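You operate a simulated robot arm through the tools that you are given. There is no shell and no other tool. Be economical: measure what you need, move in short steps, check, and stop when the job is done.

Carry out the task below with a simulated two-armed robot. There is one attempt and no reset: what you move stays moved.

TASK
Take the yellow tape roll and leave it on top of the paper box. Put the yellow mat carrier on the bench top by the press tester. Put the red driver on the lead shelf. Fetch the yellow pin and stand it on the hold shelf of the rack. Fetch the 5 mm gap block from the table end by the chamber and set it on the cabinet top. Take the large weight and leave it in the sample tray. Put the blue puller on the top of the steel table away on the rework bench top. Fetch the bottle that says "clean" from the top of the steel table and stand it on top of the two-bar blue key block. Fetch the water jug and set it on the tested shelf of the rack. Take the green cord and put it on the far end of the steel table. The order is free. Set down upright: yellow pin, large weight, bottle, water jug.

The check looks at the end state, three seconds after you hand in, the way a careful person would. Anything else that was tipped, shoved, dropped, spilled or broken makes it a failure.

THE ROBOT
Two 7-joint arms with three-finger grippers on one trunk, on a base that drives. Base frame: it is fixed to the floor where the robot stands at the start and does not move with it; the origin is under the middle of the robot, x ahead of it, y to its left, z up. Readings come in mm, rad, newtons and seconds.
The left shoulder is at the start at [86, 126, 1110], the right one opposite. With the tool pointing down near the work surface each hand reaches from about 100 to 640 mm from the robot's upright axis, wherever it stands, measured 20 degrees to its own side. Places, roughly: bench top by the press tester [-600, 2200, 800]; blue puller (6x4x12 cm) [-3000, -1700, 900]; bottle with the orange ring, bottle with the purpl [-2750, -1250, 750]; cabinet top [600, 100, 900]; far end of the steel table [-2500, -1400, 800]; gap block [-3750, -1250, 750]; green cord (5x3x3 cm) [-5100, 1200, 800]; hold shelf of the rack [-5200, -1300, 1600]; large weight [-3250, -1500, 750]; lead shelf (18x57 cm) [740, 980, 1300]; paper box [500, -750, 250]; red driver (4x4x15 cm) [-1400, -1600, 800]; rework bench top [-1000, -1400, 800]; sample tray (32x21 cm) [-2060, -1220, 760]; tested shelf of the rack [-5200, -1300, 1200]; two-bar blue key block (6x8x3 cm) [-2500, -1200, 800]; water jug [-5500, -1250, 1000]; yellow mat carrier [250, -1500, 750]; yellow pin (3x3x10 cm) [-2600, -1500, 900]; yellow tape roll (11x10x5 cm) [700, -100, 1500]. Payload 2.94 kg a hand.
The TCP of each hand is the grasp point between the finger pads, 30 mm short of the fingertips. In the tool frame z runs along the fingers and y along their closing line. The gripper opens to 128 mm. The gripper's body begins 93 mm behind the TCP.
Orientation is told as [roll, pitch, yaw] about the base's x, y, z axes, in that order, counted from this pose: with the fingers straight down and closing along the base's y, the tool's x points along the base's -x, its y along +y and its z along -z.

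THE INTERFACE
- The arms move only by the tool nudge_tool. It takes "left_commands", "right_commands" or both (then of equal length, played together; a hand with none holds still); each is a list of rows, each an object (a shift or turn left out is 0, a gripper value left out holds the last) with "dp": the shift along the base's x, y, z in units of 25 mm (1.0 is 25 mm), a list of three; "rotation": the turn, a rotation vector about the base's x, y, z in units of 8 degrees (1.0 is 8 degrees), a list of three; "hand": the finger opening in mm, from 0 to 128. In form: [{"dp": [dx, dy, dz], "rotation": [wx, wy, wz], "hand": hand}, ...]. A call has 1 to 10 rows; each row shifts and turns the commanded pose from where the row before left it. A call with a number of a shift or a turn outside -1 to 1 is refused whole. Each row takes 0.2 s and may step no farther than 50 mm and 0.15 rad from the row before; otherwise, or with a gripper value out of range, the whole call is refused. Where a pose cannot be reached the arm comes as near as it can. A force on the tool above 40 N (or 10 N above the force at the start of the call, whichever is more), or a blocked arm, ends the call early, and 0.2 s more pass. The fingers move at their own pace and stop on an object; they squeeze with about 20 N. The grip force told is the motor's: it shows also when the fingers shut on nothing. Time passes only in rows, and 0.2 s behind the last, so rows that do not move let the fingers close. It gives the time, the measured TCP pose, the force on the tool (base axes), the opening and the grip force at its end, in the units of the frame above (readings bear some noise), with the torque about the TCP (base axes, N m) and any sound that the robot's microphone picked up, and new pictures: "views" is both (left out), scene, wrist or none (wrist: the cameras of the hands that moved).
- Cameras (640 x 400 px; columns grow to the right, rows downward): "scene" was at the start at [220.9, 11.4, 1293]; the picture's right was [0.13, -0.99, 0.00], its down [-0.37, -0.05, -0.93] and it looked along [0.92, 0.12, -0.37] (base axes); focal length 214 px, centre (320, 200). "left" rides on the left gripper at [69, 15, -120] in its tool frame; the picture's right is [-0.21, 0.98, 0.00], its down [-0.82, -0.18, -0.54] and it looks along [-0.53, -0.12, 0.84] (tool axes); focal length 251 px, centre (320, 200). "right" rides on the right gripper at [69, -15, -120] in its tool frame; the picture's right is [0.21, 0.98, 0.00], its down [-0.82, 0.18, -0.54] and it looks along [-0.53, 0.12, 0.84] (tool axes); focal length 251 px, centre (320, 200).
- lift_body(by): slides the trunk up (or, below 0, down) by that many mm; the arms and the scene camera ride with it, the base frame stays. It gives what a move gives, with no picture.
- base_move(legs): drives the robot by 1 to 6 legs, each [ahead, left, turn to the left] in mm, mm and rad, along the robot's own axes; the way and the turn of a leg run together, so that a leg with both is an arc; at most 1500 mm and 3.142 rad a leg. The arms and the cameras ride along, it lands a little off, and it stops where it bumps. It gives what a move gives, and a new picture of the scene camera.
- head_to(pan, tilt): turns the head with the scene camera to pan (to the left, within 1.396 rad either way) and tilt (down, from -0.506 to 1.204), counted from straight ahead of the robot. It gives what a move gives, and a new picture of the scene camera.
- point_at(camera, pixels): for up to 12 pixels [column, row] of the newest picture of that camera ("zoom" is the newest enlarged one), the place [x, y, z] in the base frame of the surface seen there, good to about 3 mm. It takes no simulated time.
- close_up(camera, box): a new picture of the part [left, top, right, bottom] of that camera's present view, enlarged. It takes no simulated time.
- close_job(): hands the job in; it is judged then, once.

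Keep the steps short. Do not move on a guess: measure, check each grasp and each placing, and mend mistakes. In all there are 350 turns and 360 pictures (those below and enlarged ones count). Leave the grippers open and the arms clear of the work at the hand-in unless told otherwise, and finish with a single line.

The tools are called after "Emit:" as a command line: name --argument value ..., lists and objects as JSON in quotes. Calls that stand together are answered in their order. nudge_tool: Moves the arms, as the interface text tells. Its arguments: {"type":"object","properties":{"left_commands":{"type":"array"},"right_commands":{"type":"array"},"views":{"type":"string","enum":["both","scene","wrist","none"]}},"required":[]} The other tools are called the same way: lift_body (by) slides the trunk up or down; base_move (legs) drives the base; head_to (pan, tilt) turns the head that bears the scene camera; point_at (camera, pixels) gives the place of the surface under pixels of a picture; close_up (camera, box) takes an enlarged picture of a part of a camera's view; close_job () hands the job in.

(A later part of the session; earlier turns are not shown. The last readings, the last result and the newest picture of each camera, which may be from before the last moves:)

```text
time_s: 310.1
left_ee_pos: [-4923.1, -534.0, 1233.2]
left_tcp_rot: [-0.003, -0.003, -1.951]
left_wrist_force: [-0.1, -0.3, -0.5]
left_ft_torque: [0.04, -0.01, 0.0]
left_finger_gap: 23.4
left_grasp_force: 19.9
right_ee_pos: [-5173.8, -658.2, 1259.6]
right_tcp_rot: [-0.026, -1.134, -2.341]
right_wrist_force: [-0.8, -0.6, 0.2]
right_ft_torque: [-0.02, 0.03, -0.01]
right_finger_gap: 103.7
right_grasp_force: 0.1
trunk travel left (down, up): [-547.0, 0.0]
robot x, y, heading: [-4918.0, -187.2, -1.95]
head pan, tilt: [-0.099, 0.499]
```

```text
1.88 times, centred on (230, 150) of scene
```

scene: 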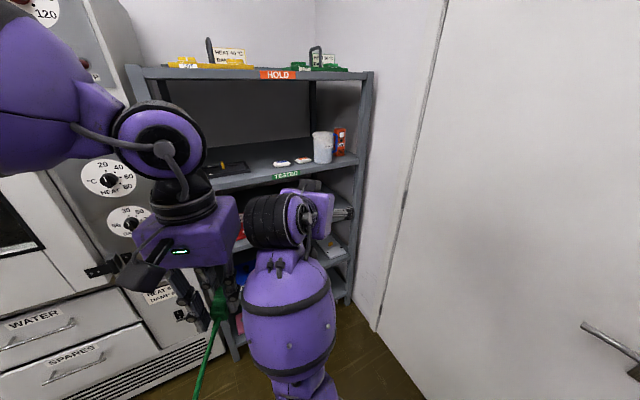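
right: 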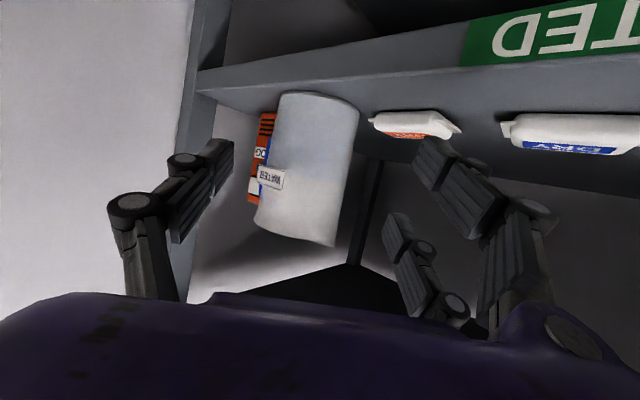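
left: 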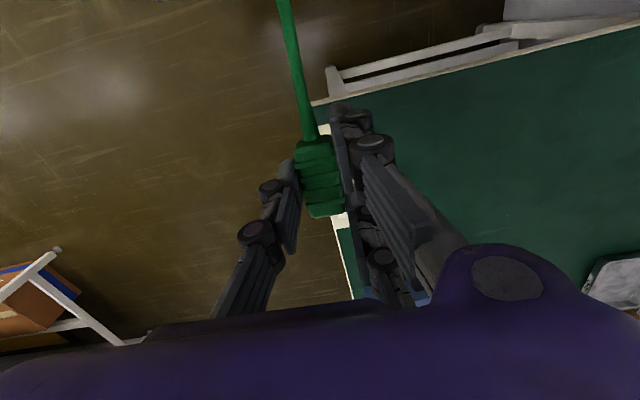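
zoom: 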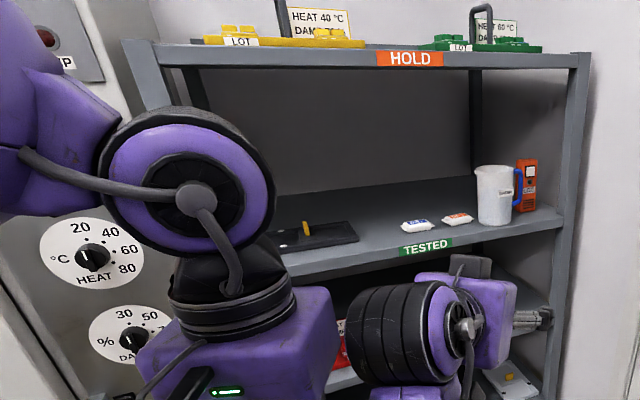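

Gap on HOLD: x −5300…−5170, z≈1558. Now restore the right hand, lower the trunk and go look over the steel table.

Emit:
nudge_tool --right_commands '[{"dp": [0, 0.4, 0], "rotation": [0.638, -0.638, 0], "hand": 128}, {"dp": [0, 0.4, 0], "rotation": [0.638, -0.638, 0]}, {"dp": [0, 0.4, 0], "rotation": [0.638, -0.638, 0]}, {"dp": [0, 0.4, 0], "rotation": [0.638, -0.638, 0]}, {"dp": [0, 0.4, 0], "rotation": [0.638, -0.638, 0]}, {"dp": [0, 0, 0], "rotation": [0.638, -0.638, 0]}, {"dp": [0, 0, 0], "rotation": [0.638, -0.638, 0]}, {"dp": [0, 0, 0], "rotation": [0.638, -0.638, 0]}, {"dp": [0, 0, 0], "rotation": [0.638, -0.638, 0]}]' --views "none"

Emit:
lift_body --by -180

Emit:
base_move --legs '[[0, 100, 0.4], [0, 1100, 0]]'

Emit:
head_to --pan 0.0 --tilt 0.65

```text
time_s: 312.1
left_ee_pos: [-4922.0, -535.2, 1234.2]
left_tcp_rot: [-0.002, -0.004, -1.951]
left_wrist_force: [-0.4, 0.8, 0.3]
left_ft_torque: [-0.03, 0.0, -0.01]
left_finger_gap: 23.4
left_grasp_force: 19.6
right_ee_pos: [-5255.7, -702.6, 1183.8]
right_tcp_rot: [-0.012, 0.002, -2.348]
right_wrist_force: [-0.1, -0.1, 0.1]
right_ft_torque: [-0.02, 0.01, -0.02]
right_finger_gap: 128.1
right_grasp_force: 0.2
right hand out of reach, approached as far as the arm can: row 3, 4, 5, 6, 7
trunk travel left (down, up): [-547.0, 0.0]
robot x, y, heading: [-4916.5, -186.5, -1.949]
head pan, tilt: [-0.099, 0.499]
```

```text
time_s: 312.8
left_ee_pos: [-4920.6, -544.9, 1190.6]
left_tcp_rot: [0.007, 0.019, -1.943]
left_wrist_force: [7.6, -2.4, 4.2]
left_ft_torque: [0.2, 0.68, -0.07]
left_finger_gap: 23.1
left_grasp_force: 19.1
right_ee_pos: [-5257.8, -705.2, 1135.0]
right_tcp_rot: [-0.025, 0.025, -2.352]
right_wrist_force: [0.5, -0.2, 0.8]
right_ft_torque: [0.01, 0.02, 0.01]
right_finger_gap: 128.0
right_grasp_force: 0.0
trunk travel left (down, up): [-516.0, 31.0]
robot x, y, heading: [-4917.0, -186.9, -1.949]
head pan, tilt: [-0.099, 0.499]
stopped: the force on the tool passed its limit at 68 N (the readings are from after the stop); the commanded pose is now the measured one
```

```text
time_s: 324.1
left_ee_pos: [-3568.9, -513.6, 1194.6]
left_tcp_rot: [0.008, 0.016, -1.547]
left_wrist_force: [20.6, 2.4, 1.8]
left_ft_torque: [-0.15, 1.59, 0.02]
left_finger_gap: 23.1
left_grasp_force: 19.9
right_ee_pos: [-3819.6, -792.1, 1139.0]
right_tcp_rot: [-0.021, 0.021, -1.956]
right_wrist_force: [0.4, 1.0, 0.2]
right_ft_torque: [0.0, 0.02, -0.02]
right_finger_gap: 127.9
right_grasp_force: 0.1
trunk travel left (down, up): [-516.0, 31.0]
robot x, y, heading: [-3704.9, -188.8, -1.553]
head pan, tilt: [-0.099, 0.499]
```

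scene: 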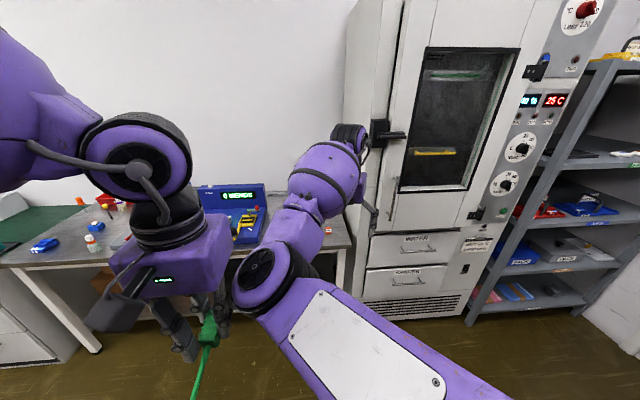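

```text
time_s: 324.8
left_ee_pos: [-3568.1, -514.6, 1194.0]
left_tcp_rot: [0.007, 0.016, -1.547]
left_wrist_force: [9.2, 1.1, 2.0]
left_ft_torque: [-0.01, 0.64, 0.04]
left_finger_gap: 23.0
left_grasp_force: 20.1
right_ee_pos: [-3819.7, -792.6, 1138.2]
right_tcp_rot: [-0.02, 0.021, -1.957]
right_wrist_force: [0.1, 0.3, 0.3]
right_ft_torque: [0.03, -0.01, -0.02]
right_finger_gap: 128.2
right_grasp_force: 0.0
trunk travel left (down, up): [-516.0, 31.0]
robot x, y, heading: [-3706.0, -183.4, -1.56]
head pan, tilt: [0.0, 0.649]
```

scene: 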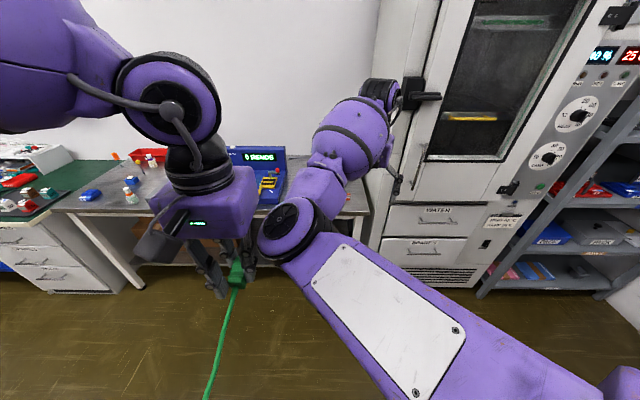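

The left hand touches the right elbow (9–20 N). Separate them: left hand to the left, right hand to the right.

Emit:
nudge_tool --left_commands '[{"dp": [1, 0, 0.3]}, {"dp": [1, 0, 0.3]}, {"dp": [1, 0, 0]}, {"dp": [1, 0, 0]}, {"dp": [0, 0, 0]}, {"dp": [0, 0, 0]}, {"dp": [0, 0, 0]}, {"dp": [0, 0, 0]}]' --right_commands '[{"dp": [0, 0, 0]}, {"dp": [0, 0, 0]}, {"dp": [-1, 0, 0], "rotation": [0, 0, 0.72]}, {"dp": [-1, 0.5, 0], "rotation": [0, 0, 0.72]}, {"dp": [-1, 0.5, 0], "rotation": [0, 0, 0.72]}, {"dp": [-1, 0.5, 0], "rotation": [0, 0, 0.72]}, {"dp": [-1, 0.5, 0]}, {"dp": [-1, 0.5, 0]}]'

```text
time_s: 326.6
left_ee_pos: [-3469.4, -513.6, 1210.0]
left_tcp_rot: [0.007, 0.014, -1.545]
left_wrist_force: [-0.7, 0.2, -0.4]
left_ft_torque: [-0.01, -0.01, 0.0]
left_finger_gap: 23.1
left_grasp_force: 20.0
right_ee_pos: [-3969.7, -730.4, 1138.1]
right_tcp_rot: [-0.021, 0.02, -1.555]
right_wrist_force: [0.5, 0.1, 0.1]
right_ft_torque: [0.01, -0.01, 0.01]
right_finger_gap: 128.0
right_grasp_force: 0.0
trunk travel left (down, up): [-516.0, 31.0]
robot x, y, heading: [-3702.5, -179.9, -1.551]
head pan, tilt: [0.0, 0.649]
```

scene: 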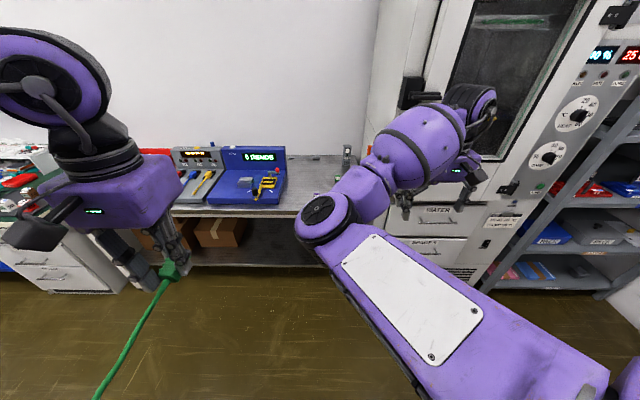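
right: 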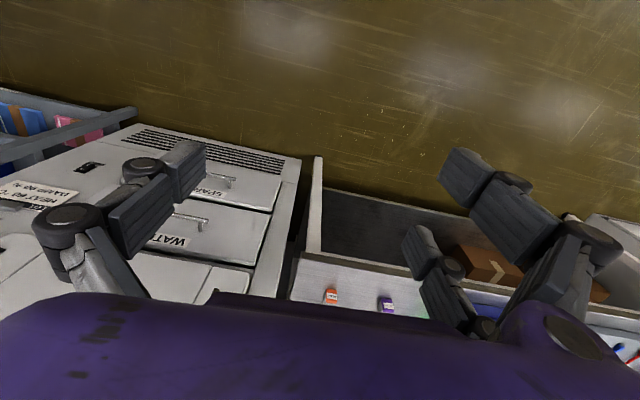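
left: 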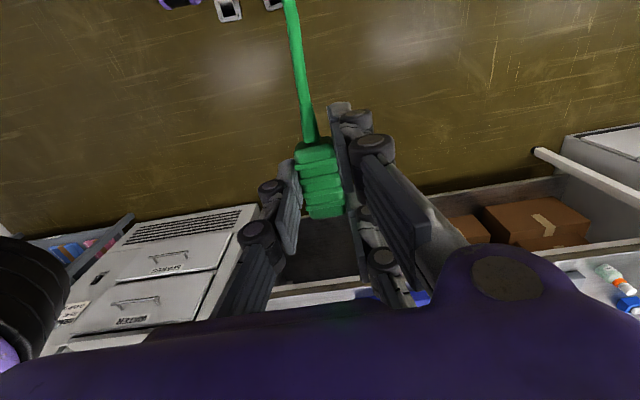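

Emit:
nudge_tool --right_commands '[{"dp": [-0.9, 0.6, 0]}, {"dp": [-0.9, 0.6, 0]}, {"dp": [-0.9, 0.6, 0]}, {"dp": [-0.9, 0.6, 0]}, {"dp": [-0.9, 0.6, 0]}, {"dp": [-0.9, 0.6, 0]}, {"dp": [-0.9, 0.6, 0]}, {"dp": [-0.9, 0.6, 0]}, {"dp": [-0.9, 0.6, 0]}]' --views "none"

Emit:
lift_body --by -150

Emit:
base_move --legs '[[0, 500, 0]]'

```text
time_s: 328.6
left_ee_pos: [-3469.2, -513.0, 1209.3]
left_tcp_rot: [0.007, 0.013, -1.547]
left_wrist_force: [-0.8, 0.7, -0.6]
left_ft_torque: [-0.03, -0.04, -0.05]
left_finger_gap: 23.2
left_grasp_force: 19.9
right_ee_pos: [-4173.5, -594.5, 1137.6]
right_tcp_rot: [-0.019, 0.021, -1.553]
right_wrist_force: [-0.6, 0.9, 0.1]
right_ft_torque: [-0.03, -0.03, -0.02]
right_finger_gap: 127.7
right_grasp_force: 0.1
trunk travel left (down, up): [-516.0, 31.0]
robot x, y, heading: [-3704.7, -184.8, -1.553]
head pan, tilt: [0.0, 0.649]
```

```text
time_s: 330.3
left_ee_pos: [-3469.3, -513.9, 1059.4]
left_tcp_rot: [0.007, 0.015, -1.547]
left_wrist_force: [-0.9, 0.6, 0.0]
left_ft_torque: [-0.03, 0.03, 0.01]
left_finger_gap: 23.4
left_grasp_force: 19.9
right_ee_pos: [-4170.8, -595.4, 989.4]
right_tcp_rot: [-0.021, 0.02, -1.556]
right_wrist_force: [0.3, 0.2, -0.3]
right_ft_torque: [-0.02, -0.02, 0.01]
right_finger_gap: 127.9
right_grasp_force: 0.0
trunk travel left (down, up): [-366.0, 181.0]
robot x, y, heading: [-3703.9, -186.9, -1.556]
head pan, tilt: [0.0, 0.649]
```

```text
time_s: 335.3
left_ee_pos: [-2966.3, -503.8, 1060.2]
left_tcp_rot: [0.008, 0.016, -1.543]
left_wrist_force: [0.2, -0.3, -0.9]
left_ft_torque: [-0.03, 0.0, 0.0]
left_finger_gap: 23.3
left_grasp_force: 19.8
right_ee_pos: [-3668.1, -587.6, 988.0]
right_tcp_rot: [-0.02, 0.02, -1.552]
right_wrist_force: [-0.3, 0.4, -0.6]
right_ft_torque: [-0.03, 0.01, -0.01]
right_finger_gap: 127.9
right_grasp_force: 0.0
trunk travel left (down, up): [-366.0, 181.0]
robot x, y, heading: [-3200.8, -174.9, -1.55]
head pan, tilt: [0.0, 0.649]
```

scene: 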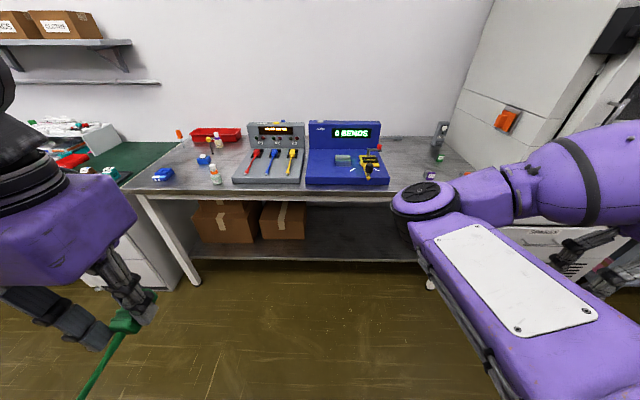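

Emit:
close_up --camera "scene" --box '[120, 100, 310, 210]'

Emit:
close_up --camera "scene" --box '[300, 100, 490, 210]'

Emit:
point_at --camera "scene" --pixels '[[140, 190], [205, 158], [216, 175], [163, 174], [218, 143], [180, 135], [265, 175], [350, 185], [372, 170], [430, 175], [440, 130], [240, 188]]'

```text
3.37 times, centred on (215, 155) of scene
```

zoom: 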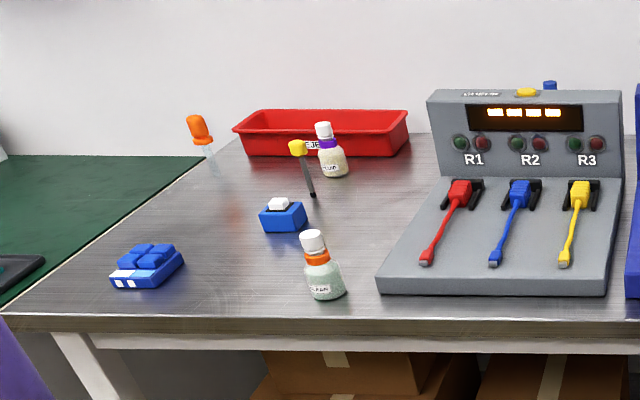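

```text
3.37 times, centred on (395, 155) of scene
```

zoom: 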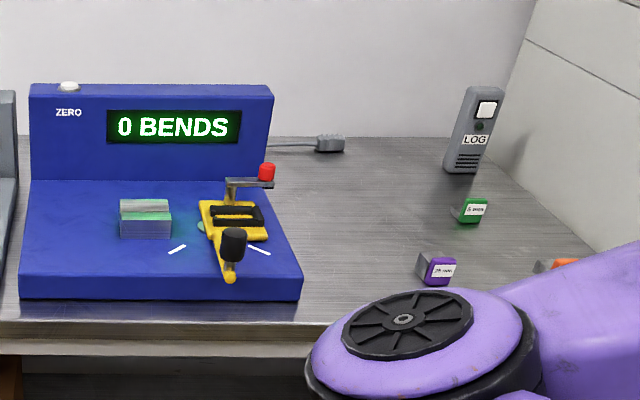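

```text
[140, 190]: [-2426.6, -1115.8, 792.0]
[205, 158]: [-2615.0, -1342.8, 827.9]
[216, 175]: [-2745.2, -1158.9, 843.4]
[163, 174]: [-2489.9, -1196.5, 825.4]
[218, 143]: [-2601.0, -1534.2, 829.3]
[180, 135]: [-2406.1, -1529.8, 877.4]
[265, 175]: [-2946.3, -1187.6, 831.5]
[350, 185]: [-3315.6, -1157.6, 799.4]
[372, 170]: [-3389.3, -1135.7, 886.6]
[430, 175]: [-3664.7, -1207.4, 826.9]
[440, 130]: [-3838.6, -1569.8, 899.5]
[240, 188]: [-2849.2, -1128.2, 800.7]
```

Move in front of the table's far (east) end for a closer look.

Emit:
base_move --legs '[[0, 500, 0], [170, 0, 0]]'

Emit:
head_to --pan 0.05 --tilt 0.75

Emit:
close_up --camera "scene" --box '[190, 90, 450, 250]'

```text
time_s: 341.2
left_ee_pos: [-2459.9, -663.0, 1059.8]
left_tcp_rot: [0.006, 0.016, -1.542]
left_wrist_force: [-0.1, 0.4, -0.3]
left_ft_torque: [0.0, -0.01, -0.01]
left_finger_gap: 23.6
left_grasp_force: 19.9
right_ee_pos: [-3162.9, -746.7, 989.1]
right_tcp_rot: [-0.023, 0.021, -1.553]
right_wrist_force: [0.4, 0.4, 0.4]
right_ft_torque: [0.04, 0.0, 0.02]
right_finger_gap: 127.9
right_grasp_force: 0.1
trunk travel left (down, up): [-366.0, 181.0]
robot x, y, heading: [-2692.7, -337.0, -1.552]
head pan, tilt: [0.0, 0.649]
```

scene: 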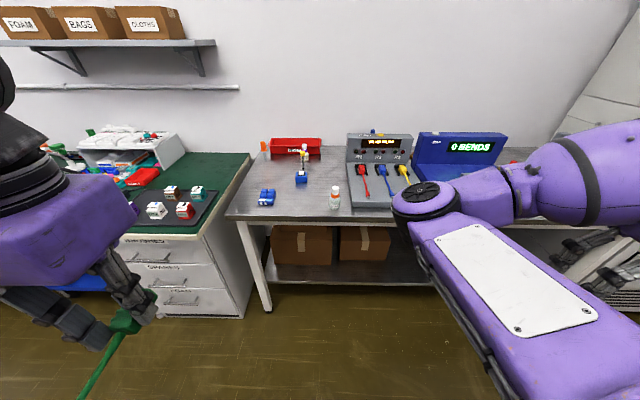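

```text
time_s: 341.9
left_ee_pos: [-2460.8, -663.3, 1059.7]
left_tcp_rot: [0.007, 0.016, -1.543]
left_wrist_force: [0.3, 0.0, 0.4]
left_ft_torque: [-0.01, 0.0, 0.0]
left_finger_gap: 23.5
left_grasp_force: 19.5
right_ee_pos: [-3162.4, -748.5, 988.6]
right_tcp_rot: [-0.022, 0.02, -1.553]
right_wrist_force: [0.3, 0.1, -0.6]
right_ft_torque: [0.01, 0.0, 0.01]
right_finger_gap: 128.0
right_grasp_force: 0.2
trunk travel left (down, up): [-366.0, 181.0]
robot x, y, heading: [-2696.6, -338.6, -1.557]
head pan, tilt: [0.051, 0.75]
```

scene: 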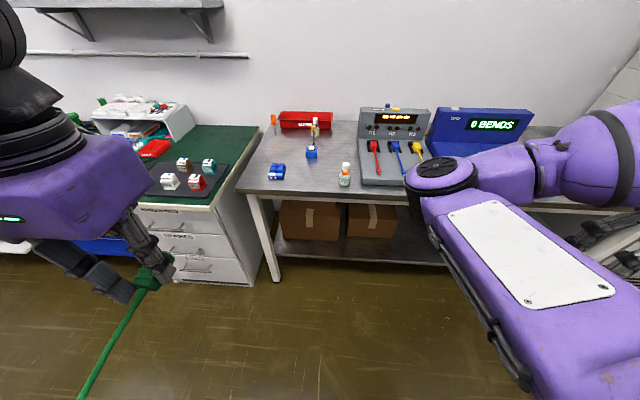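

```text
2.46 times, centred on (320, 170) of scene
```

zoom: 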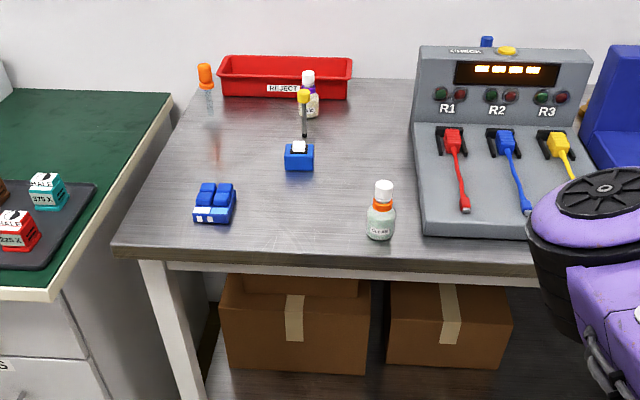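

Emit:
point_at --camera "zoom" --pixels '[[214, 200], [214, 220], [382, 215], [383, 187], [303, 97], [304, 130], [308, 80], [299, 160], [125, 245], [195, 100], [240, 130], [250, 190]]'

Emit:
close_up --camera "scene" --box '[290, 110, 370, 195]'

```text
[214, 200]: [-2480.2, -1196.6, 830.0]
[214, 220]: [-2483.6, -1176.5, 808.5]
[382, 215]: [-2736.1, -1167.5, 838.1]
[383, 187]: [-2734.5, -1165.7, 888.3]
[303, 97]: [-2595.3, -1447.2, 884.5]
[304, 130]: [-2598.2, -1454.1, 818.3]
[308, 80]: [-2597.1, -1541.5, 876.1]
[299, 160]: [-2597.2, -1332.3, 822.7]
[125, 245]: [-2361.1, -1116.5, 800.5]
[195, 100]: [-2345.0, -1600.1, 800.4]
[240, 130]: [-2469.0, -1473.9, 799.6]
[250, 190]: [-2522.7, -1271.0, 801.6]
```

```text
4.71 times, centred on (330, 152) of scene
```

zoom: 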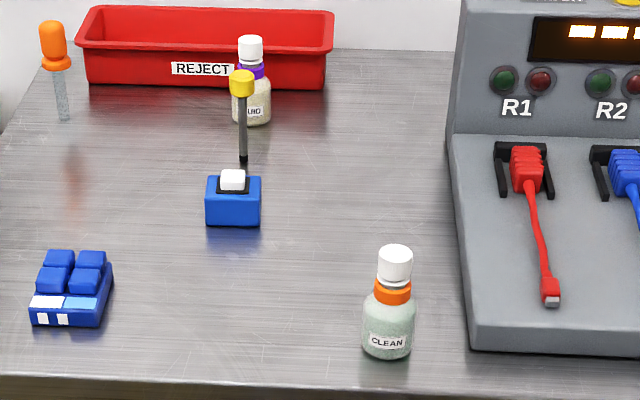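

Plan: cord plug at ≈(−2425,−1440) with its lead toward the front-left edge, clear of the two-bar block. Drive in.

Emit:
base_move --legs '[[0, 156, 0], [470, 0, 0], [0, 0, -0.19]]'

Emit:
nudge_tool --left_commands '[{"dp": [-0.3, -1, 0]}, {"dp": [-0.3, -1, 0]}, {"dp": [-0.3, -1, 0]}, {"dp": [-0.3, -1, 0]}]'

```text
time_s: 347.0
left_ee_pos: [-2361.9, -1167.1, 1059.7]
left_tcp_rot: [0.008, 0.016, -1.733]
left_wrist_force: [-0.3, 0.1, 0.4]
left_ft_torque: [0.01, -0.04, -0.02]
left_finger_gap: 23.1
left_grasp_force: 19.4
right_ee_pos: [-3066.4, -1119.3, 988.8]
right_tcp_rot: [-0.021, 0.022, -1.738]
right_wrist_force: [0.1, -0.4, -0.1]
right_ft_torque: [-0.02, -0.01, 0.0]
right_finger_gap: 128.1
right_grasp_force: 0.0
trunk travel left (down, up): [-366.0, 181.0]
robot x, y, heading: [-2532.2, -803.8, -1.735]
head pan, tilt: [0.051, 0.75]
```

scene: 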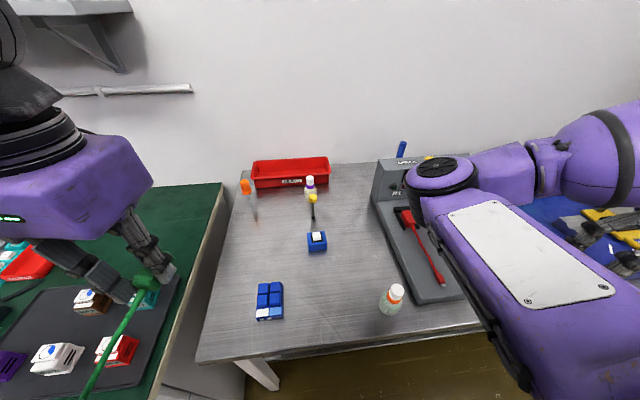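

```text
time_s: 348.0
left_ee_pos: [-2392.0, -1267.9, 1059.5]
left_tcp_rot: [0.006, 0.017, -1.731]
left_wrist_force: [-0.2, -0.5, -0.5]
left_ft_torque: [0.01, -0.02, 0.02]
left_finger_gap: 23.4
left_grasp_force: 20.6
right_ee_pos: [-3067.1, -1119.4, 988.1]
right_tcp_rot: [-0.021, 0.023, -1.74]
right_wrist_force: [0.1, 0.2, -0.6]
right_ft_torque: [-0.01, -0.03, 0.03]
right_finger_gap: 128.2
right_grasp_force: 0.1
trunk travel left (down, up): [-366.0, 181.0]
robot x, y, heading: [-2533.4, -801.9, -1.742]
head pan, tilt: [0.051, 0.75]
```

scene: 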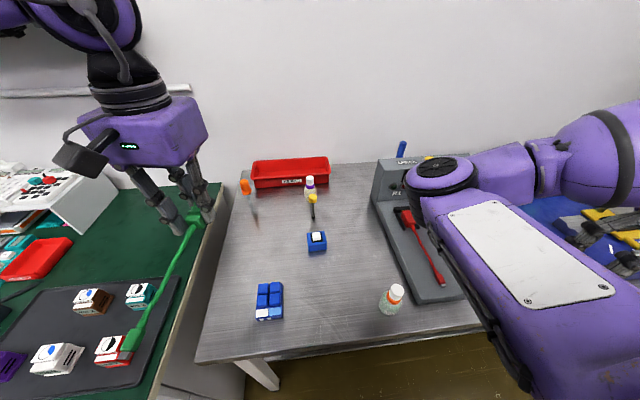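
left: 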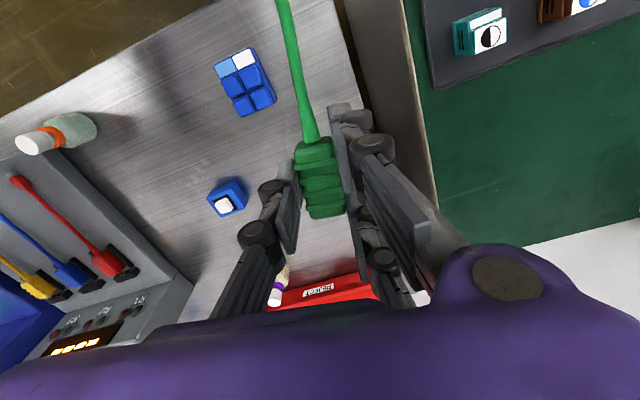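

Emit:
nudge_tool --left_commands '[{"dp": [-0.22, -0.93, -0.6]}, {"dp": [-0.22, -0.93, -0.6]}, {"dp": [-0.22, -0.93, -0.6]}, {"dp": [-0.22, -0.93, -0.6]}, {"dp": [-0.22, -0.93, -0.8]}, {"dp": [-0.22, -0.93, -1]}, {"dp": [-0.22, -0.9, -1]}]'

```text
time_s: 349.6
left_ee_pos: [-2428.9, -1430.5, 928.6]
left_tcp_rot: [0.005, 0.016, -1.731]
left_wrist_force: [0.2, -0.9, 0.2]
left_ft_torque: [0.0, -0.02, -0.02]
left_finger_gap: 23.4
left_grasp_force: 20.3
right_ee_pos: [-3066.2, -1120.5, 988.6]
right_tcp_rot: [-0.021, 0.021, -1.741]
right_wrist_force: [0.0, 0.1, 0.5]
right_ft_torque: [0.02, 0.01, 0.03]
right_finger_gap: 127.9
right_grasp_force: 0.0
trunk travel left (down, up): [-366.0, 181.0]
robot x, y, heading: [-2531.2, -802.1, -1.741]
head pan, tilt: [0.051, 0.75]
```

scene: 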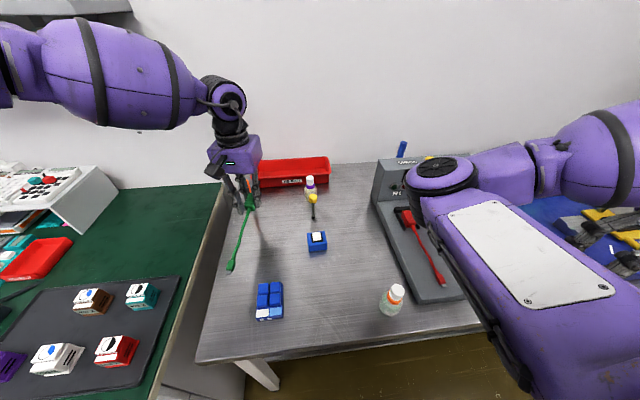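
left: 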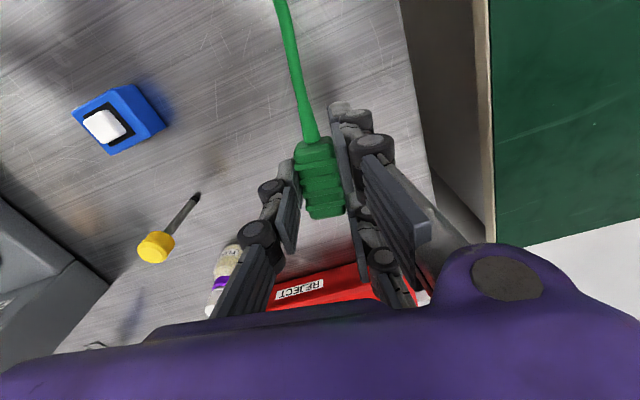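

Emit:
nudge_tool --left_commands '[{"dp": [-0.2, 0.4, -1]}, {"dp": [-0.2, 0.4, -1]}, {"dp": [0, 0, -0.8]}, {"dp": [0, 0, -0.6]}, {"dp": [0, 0, -0.2]}, {"dp": [0, 0, -0.15]}, {"dp": [0, 0, -0.15]}]' --views "wrist"

```text
time_s: 351.2
left_ee_pos: [-2435.9, -1406.2, 837.2]
left_tcp_rot: [0.005, 0.013, -1.731]
left_wrist_force: [0.0, -1.9, 2.4]
left_ft_torque: [0.46, -0.06, 0.03]
left_finger_gap: 23.3
left_grasp_force: 20.0
left hand out of reach, approached as far as the arm can: row 5
right_ee_pos: [-3066.8, -1119.3, 989.3]
right_tcp_rot: [-0.021, 0.02, -1.74]
right_wrist_force: [0.2, -0.2, 0.4]
right_ft_torque: [0.01, 0.0, 0.0]
right_finger_gap: 127.9
right_grasp_force: 0.0
trunk travel left (down, up): [-366.0, 181.0]
robot x, y, heading: [-2530.0, -800.8, -1.734]
head pan, tilt: [0.051, 0.75]
```

left: 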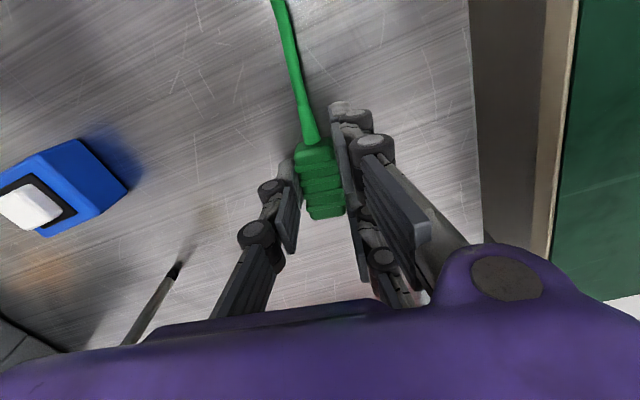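

Lead tip touches; plug ≈2 mm above. Release and rise.

Emit:
nudge_tool --left_commands '[{"hand": 34}, {"hand": 50}, {"hand": 50}, {"dp": [0, 0, 0.6]}, {"dp": [0, 0, 1]}, {"dp": [0, 0, 1]}, {"dp": [0, 0.5, 1]}, {"dp": [0, 0.5, 1]}]'

```text
time_s: 353.0
left_ee_pos: [-2435.6, -1382.1, 951.3]
left_tcp_rot: [0.007, 0.015, -1.73]
left_wrist_force: [-0.2, 0.5, -0.7]
left_ft_torque: [0.01, 0.03, 0.0]
left_finger_gap: 50.3
left_grasp_force: 0.1
right_ee_pos: [-3066.5, -1118.0, 989.3]
right_tcp_rot: [-0.021, 0.022, -1.74]
right_wrist_force: [-0.5, -0.2, 0.1]
right_ft_torque: [-0.05, -0.02, 0.01]
right_finger_gap: 127.9
right_grasp_force: 0.0
trunk travel left (down, up): [-366.0, 181.0]
robot x, y, heading: [-2530.6, -801.8, -1.744]
head pan, tilt: [0.051, 0.75]
```

scene: 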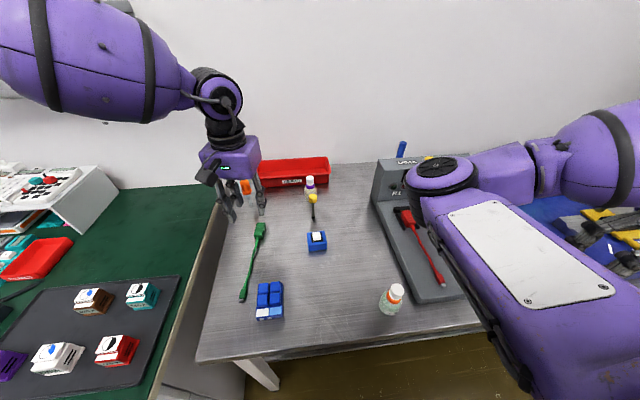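
left: 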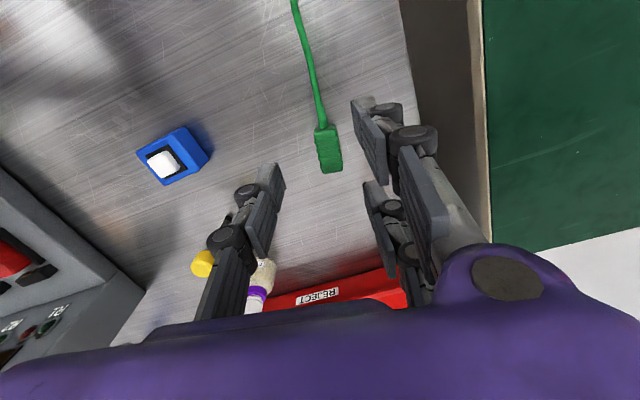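

Cord done. Next the CLEAN bottle with the left hand: pull the hand back, shift the base right.

Emit:
nudge_tool --left_commands '[{"dp": [0, 0.8, 0.6], "hand": 90}, {"dp": [0, 1, 0.6]}, {"dp": [0, 1, 0.6]}, {"dp": [0, 1, 0.2]}, {"dp": [0, 1, 0]}, {"dp": [0, 1, 0]}, {"dp": [0, 1, 0]}, {"dp": [0, 1, 0]}]' --views "none"

Emit:
base_move --legs '[[0, -300, 0]]'

Emit:
close_up --camera "left" --box '[160, 0, 480, 200]'

```text
time_s: 354.8
left_ee_pos: [-2435.2, -1185.6, 1000.1]
left_tcp_rot: [0.008, 0.014, -1.731]
left_wrist_force: [0.1, -0.5, 0.2]
left_ft_torque: [0.02, 0.01, -0.03]
left_finger_gap: 90.1
left_grasp_force: 0.1
right_ee_pos: [-3066.8, -1117.7, 988.6]
right_tcp_rot: [-0.021, 0.022, -1.741]
right_wrist_force: [-0.6, 0.6, -0.3]
right_ft_torque: [-0.01, 0.0, 0.01]
right_finger_gap: 128.2
right_grasp_force: 0.1
trunk travel left (down, up): [-366.0, 181.0]
robot x, y, heading: [-2529.1, -799.3, -1.74]
head pan, tilt: [0.051, 0.75]
```

```text
time_s: 358.1
left_ee_pos: [-2732.8, -1134.6, 1002.3]
left_tcp_rot: [0.008, 0.014, -1.73]
left_wrist_force: [0.2, -0.2, 0.0]
left_ft_torque: [0.03, 0.0, 0.01]
left_finger_gap: 90.0
left_grasp_force: 0.0
right_ee_pos: [-3363.4, -1068.5, 989.7]
right_tcp_rot: [-0.022, 0.02, -1.739]
right_wrist_force: [1.1, 0.2, -0.6]
right_ft_torque: [0.0, 0.01, 0.03]
right_finger_gap: 128.0
right_grasp_force: 0.1
trunk travel left (down, up): [-366.0, 181.0]
robot x, y, heading: [-2828.6, -753.6, -1.74]
head pan, tilt: [0.051, 0.75]
```

scene: 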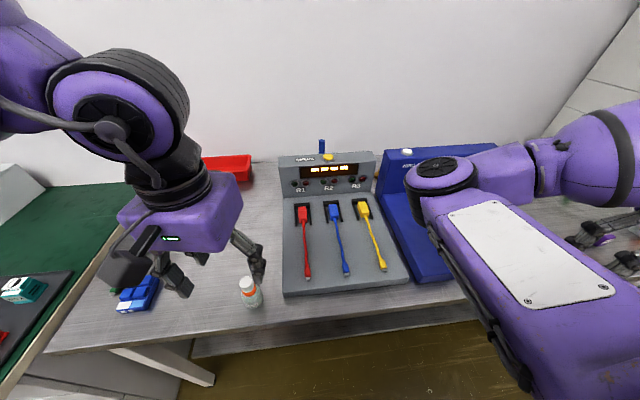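

```text
2.00 times, centred on (320, 100) of left
```

zoom: 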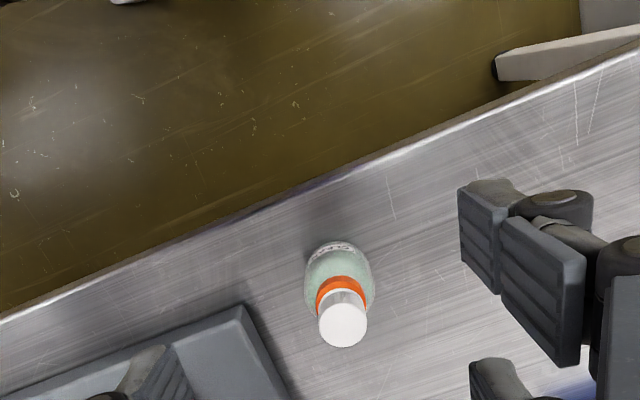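

Emit:
point_at --camera "zoom" --pixels '[[343, 325], [335, 250], [308, 275], [372, 290], [340, 265], [245, 310], [270, 360]]'

```text
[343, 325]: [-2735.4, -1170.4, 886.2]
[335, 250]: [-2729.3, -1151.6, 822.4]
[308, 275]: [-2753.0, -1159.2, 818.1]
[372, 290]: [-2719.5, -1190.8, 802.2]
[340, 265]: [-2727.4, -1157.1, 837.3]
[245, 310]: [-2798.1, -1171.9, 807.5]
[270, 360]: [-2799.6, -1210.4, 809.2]
```

Cap centre (−2735,−1171), top 886. Align and descend to TCP z≈850.

Emit:
nudge_tool --left_commands '[{"dp": [-0.08, -0.72, 0], "hand": 76}, {"dp": [0, -0.72, -0.5]}, {"dp": [0, 0, -1]}, {"dp": [0, 0, -1]}, {"dp": [0, 0, -1]}, {"dp": [0, 0, -1]}, {"dp": [0, 0, -1]}, {"dp": [0, 0, -0.6]}]' --views "wrist"

```text
time_s: 359.9
left_ee_pos: [-2735.0, -1171.1, 847.5]
left_tcp_rot: [0.005, 0.014, -1.733]
left_wrist_force: [-0.7, -0.1, 0.2]
left_ft_torque: [0.01, 0.0, 0.07]
left_finger_gap: 75.9
left_grasp_force: 0.0
right_ee_pos: [-3364.5, -1068.1, 989.1]
right_tcp_rot: [-0.022, 0.021, -1.741]
right_wrist_force: [0.2, -0.6, 0.4]
right_ft_torque: [-0.03, 0.03, 0.0]
right_finger_gap: 127.8
right_grasp_force: 0.2
trunk travel left (down, up): [-366.0, 181.0]
robot x, y, heading: [-2828.5, -748.1, -1.738]
head pan, tilt: [0.051, 0.75]
```

left: 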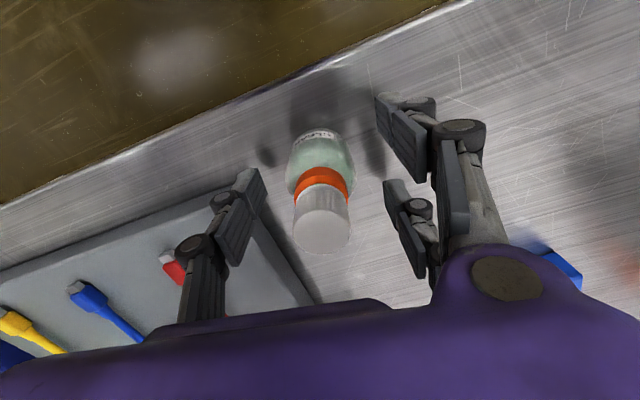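

Emit:
nudge_tool --left_commands '[{"hand": 20}, {"hand": 20}, {"hand": 20}]' --views "wrist"

```text
time_s: 360.7
left_ee_pos: [-2735.2, -1171.5, 846.4]
left_tcp_rot: [0.007, 0.014, -1.732]
left_wrist_force: [-1.1, 0.5, -0.9]
left_ft_torque: [-0.04, 0.02, -0.01]
left_finger_gap: 31.5
left_grasp_force: 20.1
right_ee_pos: [-3362.8, -1068.6, 989.1]
right_tcp_rot: [-0.02, 0.022, -1.74]
right_wrist_force: [0.2, 0.7, 0.5]
right_ft_torque: [-0.02, -0.03, 0.0]
right_finger_gap: 128.0
right_grasp_force: 0.1
trunk travel left (down, up): [-366.0, 181.0]
robot x, y, heading: [-2829.9, -751.6, -1.737]
head pan, tilt: [0.051, 0.75]
```

left: 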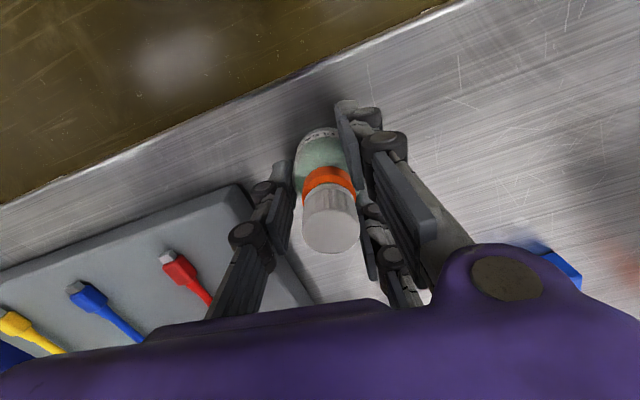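

Wedge grip held (20 N). Lift.

Emit:
nudge_tool --left_commands '[{"dp": [0, 0, 0.4]}, {"dp": [0, 0, 0.8]}, {"dp": [0, 0, 1]}, {"dp": [0, 0, 1]}, {"dp": [0, 0, 1]}]'

```text
time_s: 361.9
left_ee_pos: [-2734.8, -1172.5, 953.6]
left_tcp_rot: [0.006, 0.015, -1.731]
left_wrist_force: [0.8, -0.1, -0.6]
left_ft_torque: [-0.01, 0.02, -0.01]
left_finger_gap: 31.3
left_grasp_force: 20.5
right_ee_pos: [-3364.4, -1067.3, 988.8]
right_tcp_rot: [-0.021, 0.019, -1.739]
right_wrist_force: [0.4, 0.4, -0.2]
right_ft_torque: [0.01, -0.03, -0.04]
right_finger_gap: 128.0
right_grasp_force: 0.0
trunk travel left (down, up): [-366.0, 181.0]
robot x, y, heading: [-2827.3, -750.1, -1.743]
head pan, tilt: [0.051, 0.75]
```

scene: 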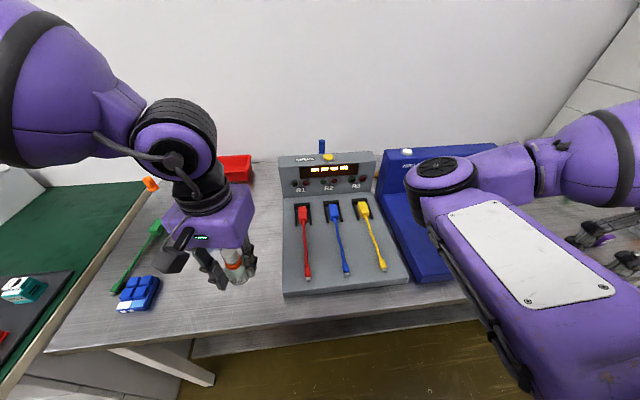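
left: 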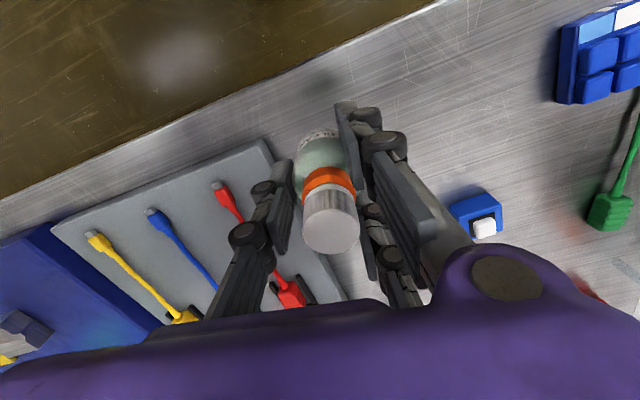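

Emit:
close_up --camera "scene" --box '[100, 255, 180, 325]'

Emit:
point_at --camera "left" --pixels '[[601, 52], [580, 45], [580, 85], [620, 75], [635, 35], [570, 25], [560, 100]]'

```text
5.71 times, centred on (140, 290) of scene
```

zoom: 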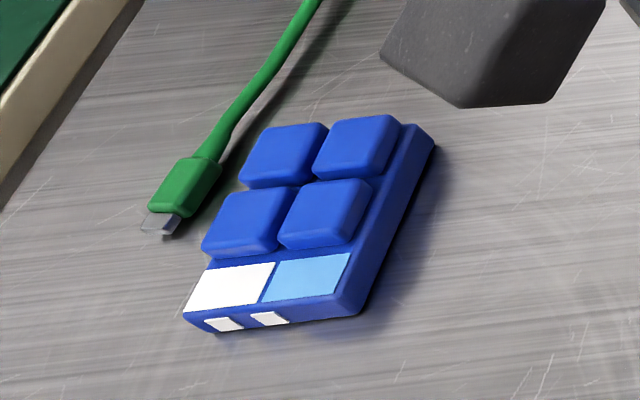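

```text
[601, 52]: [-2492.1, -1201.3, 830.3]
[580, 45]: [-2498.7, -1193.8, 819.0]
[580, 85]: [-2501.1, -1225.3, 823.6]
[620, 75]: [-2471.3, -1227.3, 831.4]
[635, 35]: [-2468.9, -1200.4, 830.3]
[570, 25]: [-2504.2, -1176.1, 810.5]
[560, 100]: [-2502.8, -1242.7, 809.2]
```

Emit:
point_at --camera "zoom" --pixels '[[310, 188], [285, 150], [355, 145], [245, 220], [325, 210], [265, 285], [380, 125], [210, 240], [200, 300], [345, 280]]'

```text
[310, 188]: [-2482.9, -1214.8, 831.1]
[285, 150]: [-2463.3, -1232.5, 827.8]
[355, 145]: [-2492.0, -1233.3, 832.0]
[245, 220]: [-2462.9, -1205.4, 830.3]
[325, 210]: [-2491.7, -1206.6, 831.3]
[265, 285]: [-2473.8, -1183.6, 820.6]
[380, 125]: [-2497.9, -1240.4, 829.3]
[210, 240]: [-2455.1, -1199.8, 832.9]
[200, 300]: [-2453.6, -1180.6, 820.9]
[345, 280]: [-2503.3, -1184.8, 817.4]
```

Keys' top centre ≈(−2478,−1219,831). Shift base left 255.

Emit:
base_move --legs '[[0, 255, 0]]'

Emit:
close_up --camera "left" --box '[200, 60, 440, 260]'

```text
time_s: 364.7
left_ee_pos: [-2486.1, -1217.1, 953.2]
left_tcp_rot: [0.007, 0.016, -1.733]
left_wrist_force: [0.4, -0.3, -1.1]
left_ft_torque: [0.01, 0.01, 0.01]
left_finger_gap: 31.5
left_grasp_force: 19.6
right_ee_pos: [-3114.3, -1109.7, 988.2]
right_tcp_rot: [-0.021, 0.022, -1.742]
right_wrist_force: [0.5, 0.3, -0.6]
right_ft_torque: [-0.03, 0.0, 0.0]
right_finger_gap: 128.0
right_grasp_force: 0.0
trunk travel left (down, up): [-366.0, 181.0]
robot x, y, heading: [-2580.5, -790.9, -1.741]
head pan, tilt: [0.051, 0.75]
```

scene: 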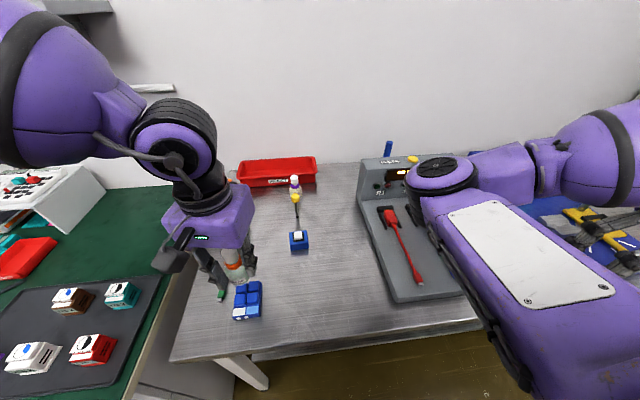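

```text
2.00 times, centred on (320, 160) of left
```

zoom: 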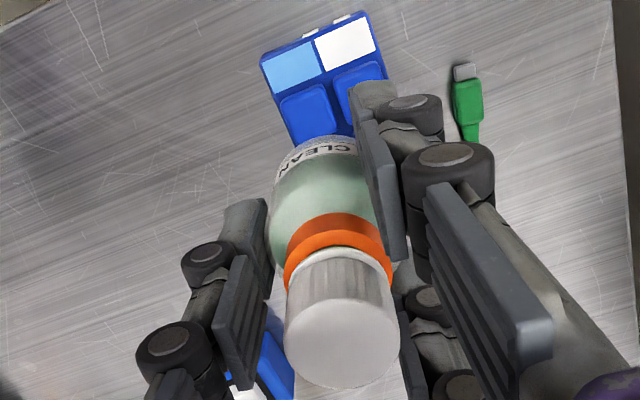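

Emit:
nudge_tool --left_commands '[{"dp": [0.16, -0.04, -0.6]}, {"dp": [0, 0, -0.8]}, {"dp": [0, 0, -0.8]}, {"dp": [0, 0, -0.4]}, {"dp": [0, 0, -0.2]}, {"dp": [0, 0, -0.12]}, {"dp": [0, 0, -0.12]}]'

```text
time_s: 366.3
left_ee_pos: [-2482.4, -1217.2, 877.7]
left_tcp_rot: [0.008, 0.013, -1.732]
left_wrist_force: [0.8, 0.2, 1.4]
left_ft_torque: [-0.05, -0.03, 0.01]
left_finger_gap: 31.1
left_grasp_force: 19.7
right_ee_pos: [-3114.9, -1109.9, 989.1]
right_tcp_rot: [-0.021, 0.022, -1.741]
right_wrist_force: [-0.5, -0.7, -0.4]
right_ft_torque: [-0.01, 0.0, 0.0]
right_finger_gap: 127.9
right_grasp_force: 0.0
trunk travel left (down, up): [-366.0, 181.0]
robot x, y, heading: [-2579.1, -794.0, -1.739]
head pan, tilt: [0.051, 0.75]
```

scene: 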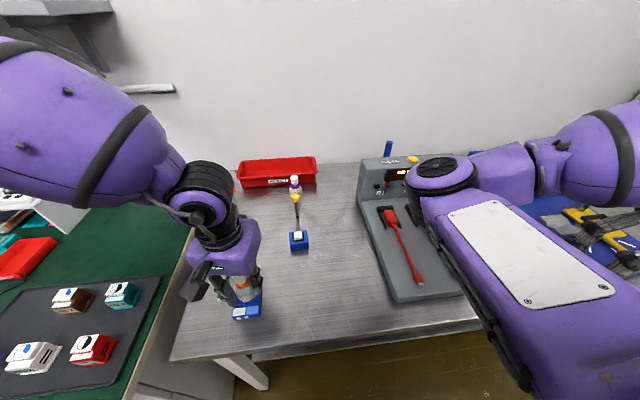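
left: 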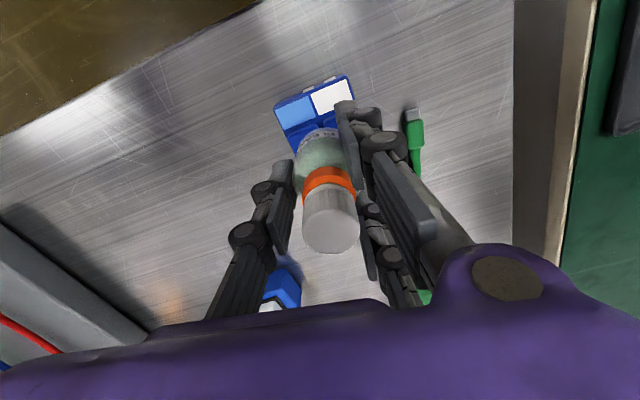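

Emit:
nudge_tool --left_commands '[{"dp": [0, 0, -0.08]}, {"dp": [0, 0, 0]}]' --views "none"

```text
time_s: 366.9
left_ee_pos: [-2483.2, -1217.2, 876.3]
left_tcp_rot: [0.005, 0.009, -1.733]
left_wrist_force: [4.1, -1.6, 24.8]
left_ft_torque: [-0.05, -0.32, -0.02]
left_finger_gap: 31.2
left_grasp_force: 20.4
right_ee_pos: [-3115.2, -1108.4, 989.7]
right_tcp_rot: [-0.02, 0.018, -1.742]
right_wrist_force: [-0.1, 0.7, 0.4]
right_ft_torque: [0.03, 0.02, -0.02]
right_finger_gap: 128.2
right_grasp_force: 0.1
trunk travel left (down, up): [-366.0, 181.0]
robot x, y, heading: [-2579.3, -796.3, -1.741]
head pan, tilt: [0.051, 0.75]
```

Firm contact. Ease up slightly, release slowly, and rise.

Emit:
nudge_tool --left_commands '[{"dp": [0, 0, 0.07], "hand": 36}, {"hand": 44}, {"hand": 56}, {"hand": 64}, {"dp": [0, 0, 0.6]}, {"dp": [0, 0, 1]}, {"dp": [0, 0, 1]}, {"dp": [0, 0, 1]}, {"dp": [0, 0, 1]}]'

```text
time_s: 368.9
left_ee_pos: [-2484.7, -1215.6, 992.7]
left_tcp_rot: [0.007, 0.014, -1.732]
left_wrist_force: [0.6, -0.2, -0.5]
left_ft_torque: [-0.01, 0.01, -0.01]
left_finger_gap: 64.0
left_grasp_force: 0.0
right_ee_pos: [-3115.8, -1109.9, 989.1]
right_tcp_rot: [-0.019, 0.022, -1.742]
right_wrist_force: [-0.7, 0.4, 0.2]
right_ft_torque: [0.0, -0.02, -0.06]
right_finger_gap: 128.0
right_grasp_force: 0.1
trunk travel left (down, up): [-366.0, 181.0]
robot x, y, heading: [-2576.2, -790.9, -1.744]
head pan, tilt: [0.051, 0.75]
```

scene: 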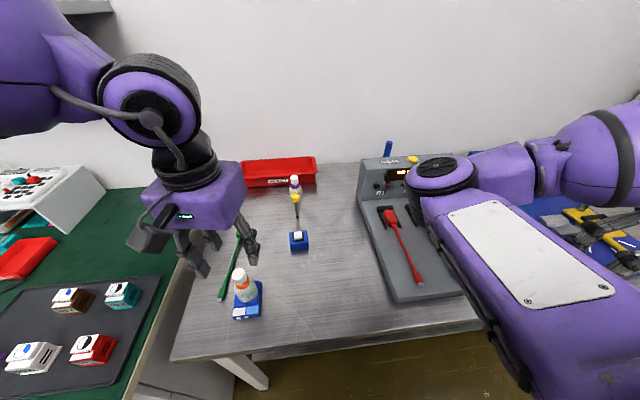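
left: 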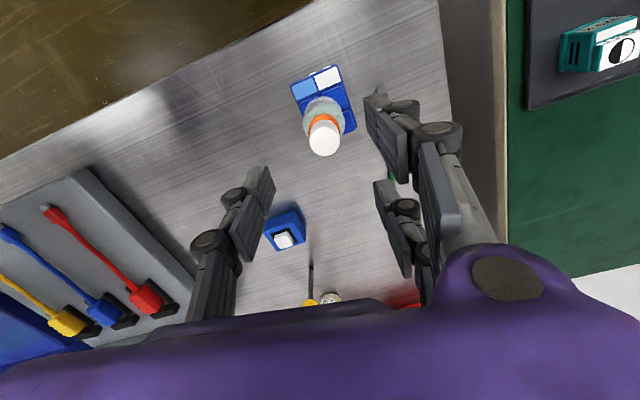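

Bottle stands on the two-bar block. Next the pin: a close look.

Emit:
close_up --camera "scene" --box '[270, 165, 330, 255]'

Emit:
point_at --camera "scene" --pixels '[[296, 197], [296, 204], [298, 212], [299, 220], [299, 227], [294, 183], [299, 238]]'

```text
4.44 times, centred on (300, 210) of scene
```

zoom: 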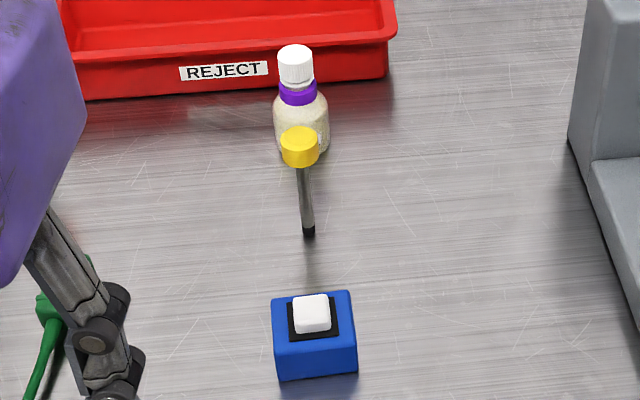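

```text
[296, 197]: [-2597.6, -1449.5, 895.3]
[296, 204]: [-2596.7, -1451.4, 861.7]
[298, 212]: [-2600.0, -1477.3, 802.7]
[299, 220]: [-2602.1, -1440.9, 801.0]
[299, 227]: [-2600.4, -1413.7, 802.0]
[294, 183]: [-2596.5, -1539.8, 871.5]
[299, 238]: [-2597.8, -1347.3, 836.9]
```

Emit:
point_at --camera "zoom" --pixels '[[300, 133], [300, 158], [285, 148], [317, 148], [304, 172], [306, 200], [308, 225], [308, 234]]'

```text
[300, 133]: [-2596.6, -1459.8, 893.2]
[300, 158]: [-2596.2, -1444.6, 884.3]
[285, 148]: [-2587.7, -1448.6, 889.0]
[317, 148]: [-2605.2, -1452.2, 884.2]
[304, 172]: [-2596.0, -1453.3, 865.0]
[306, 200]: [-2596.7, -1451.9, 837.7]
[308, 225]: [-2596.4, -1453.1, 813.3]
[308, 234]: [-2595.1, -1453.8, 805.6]
```

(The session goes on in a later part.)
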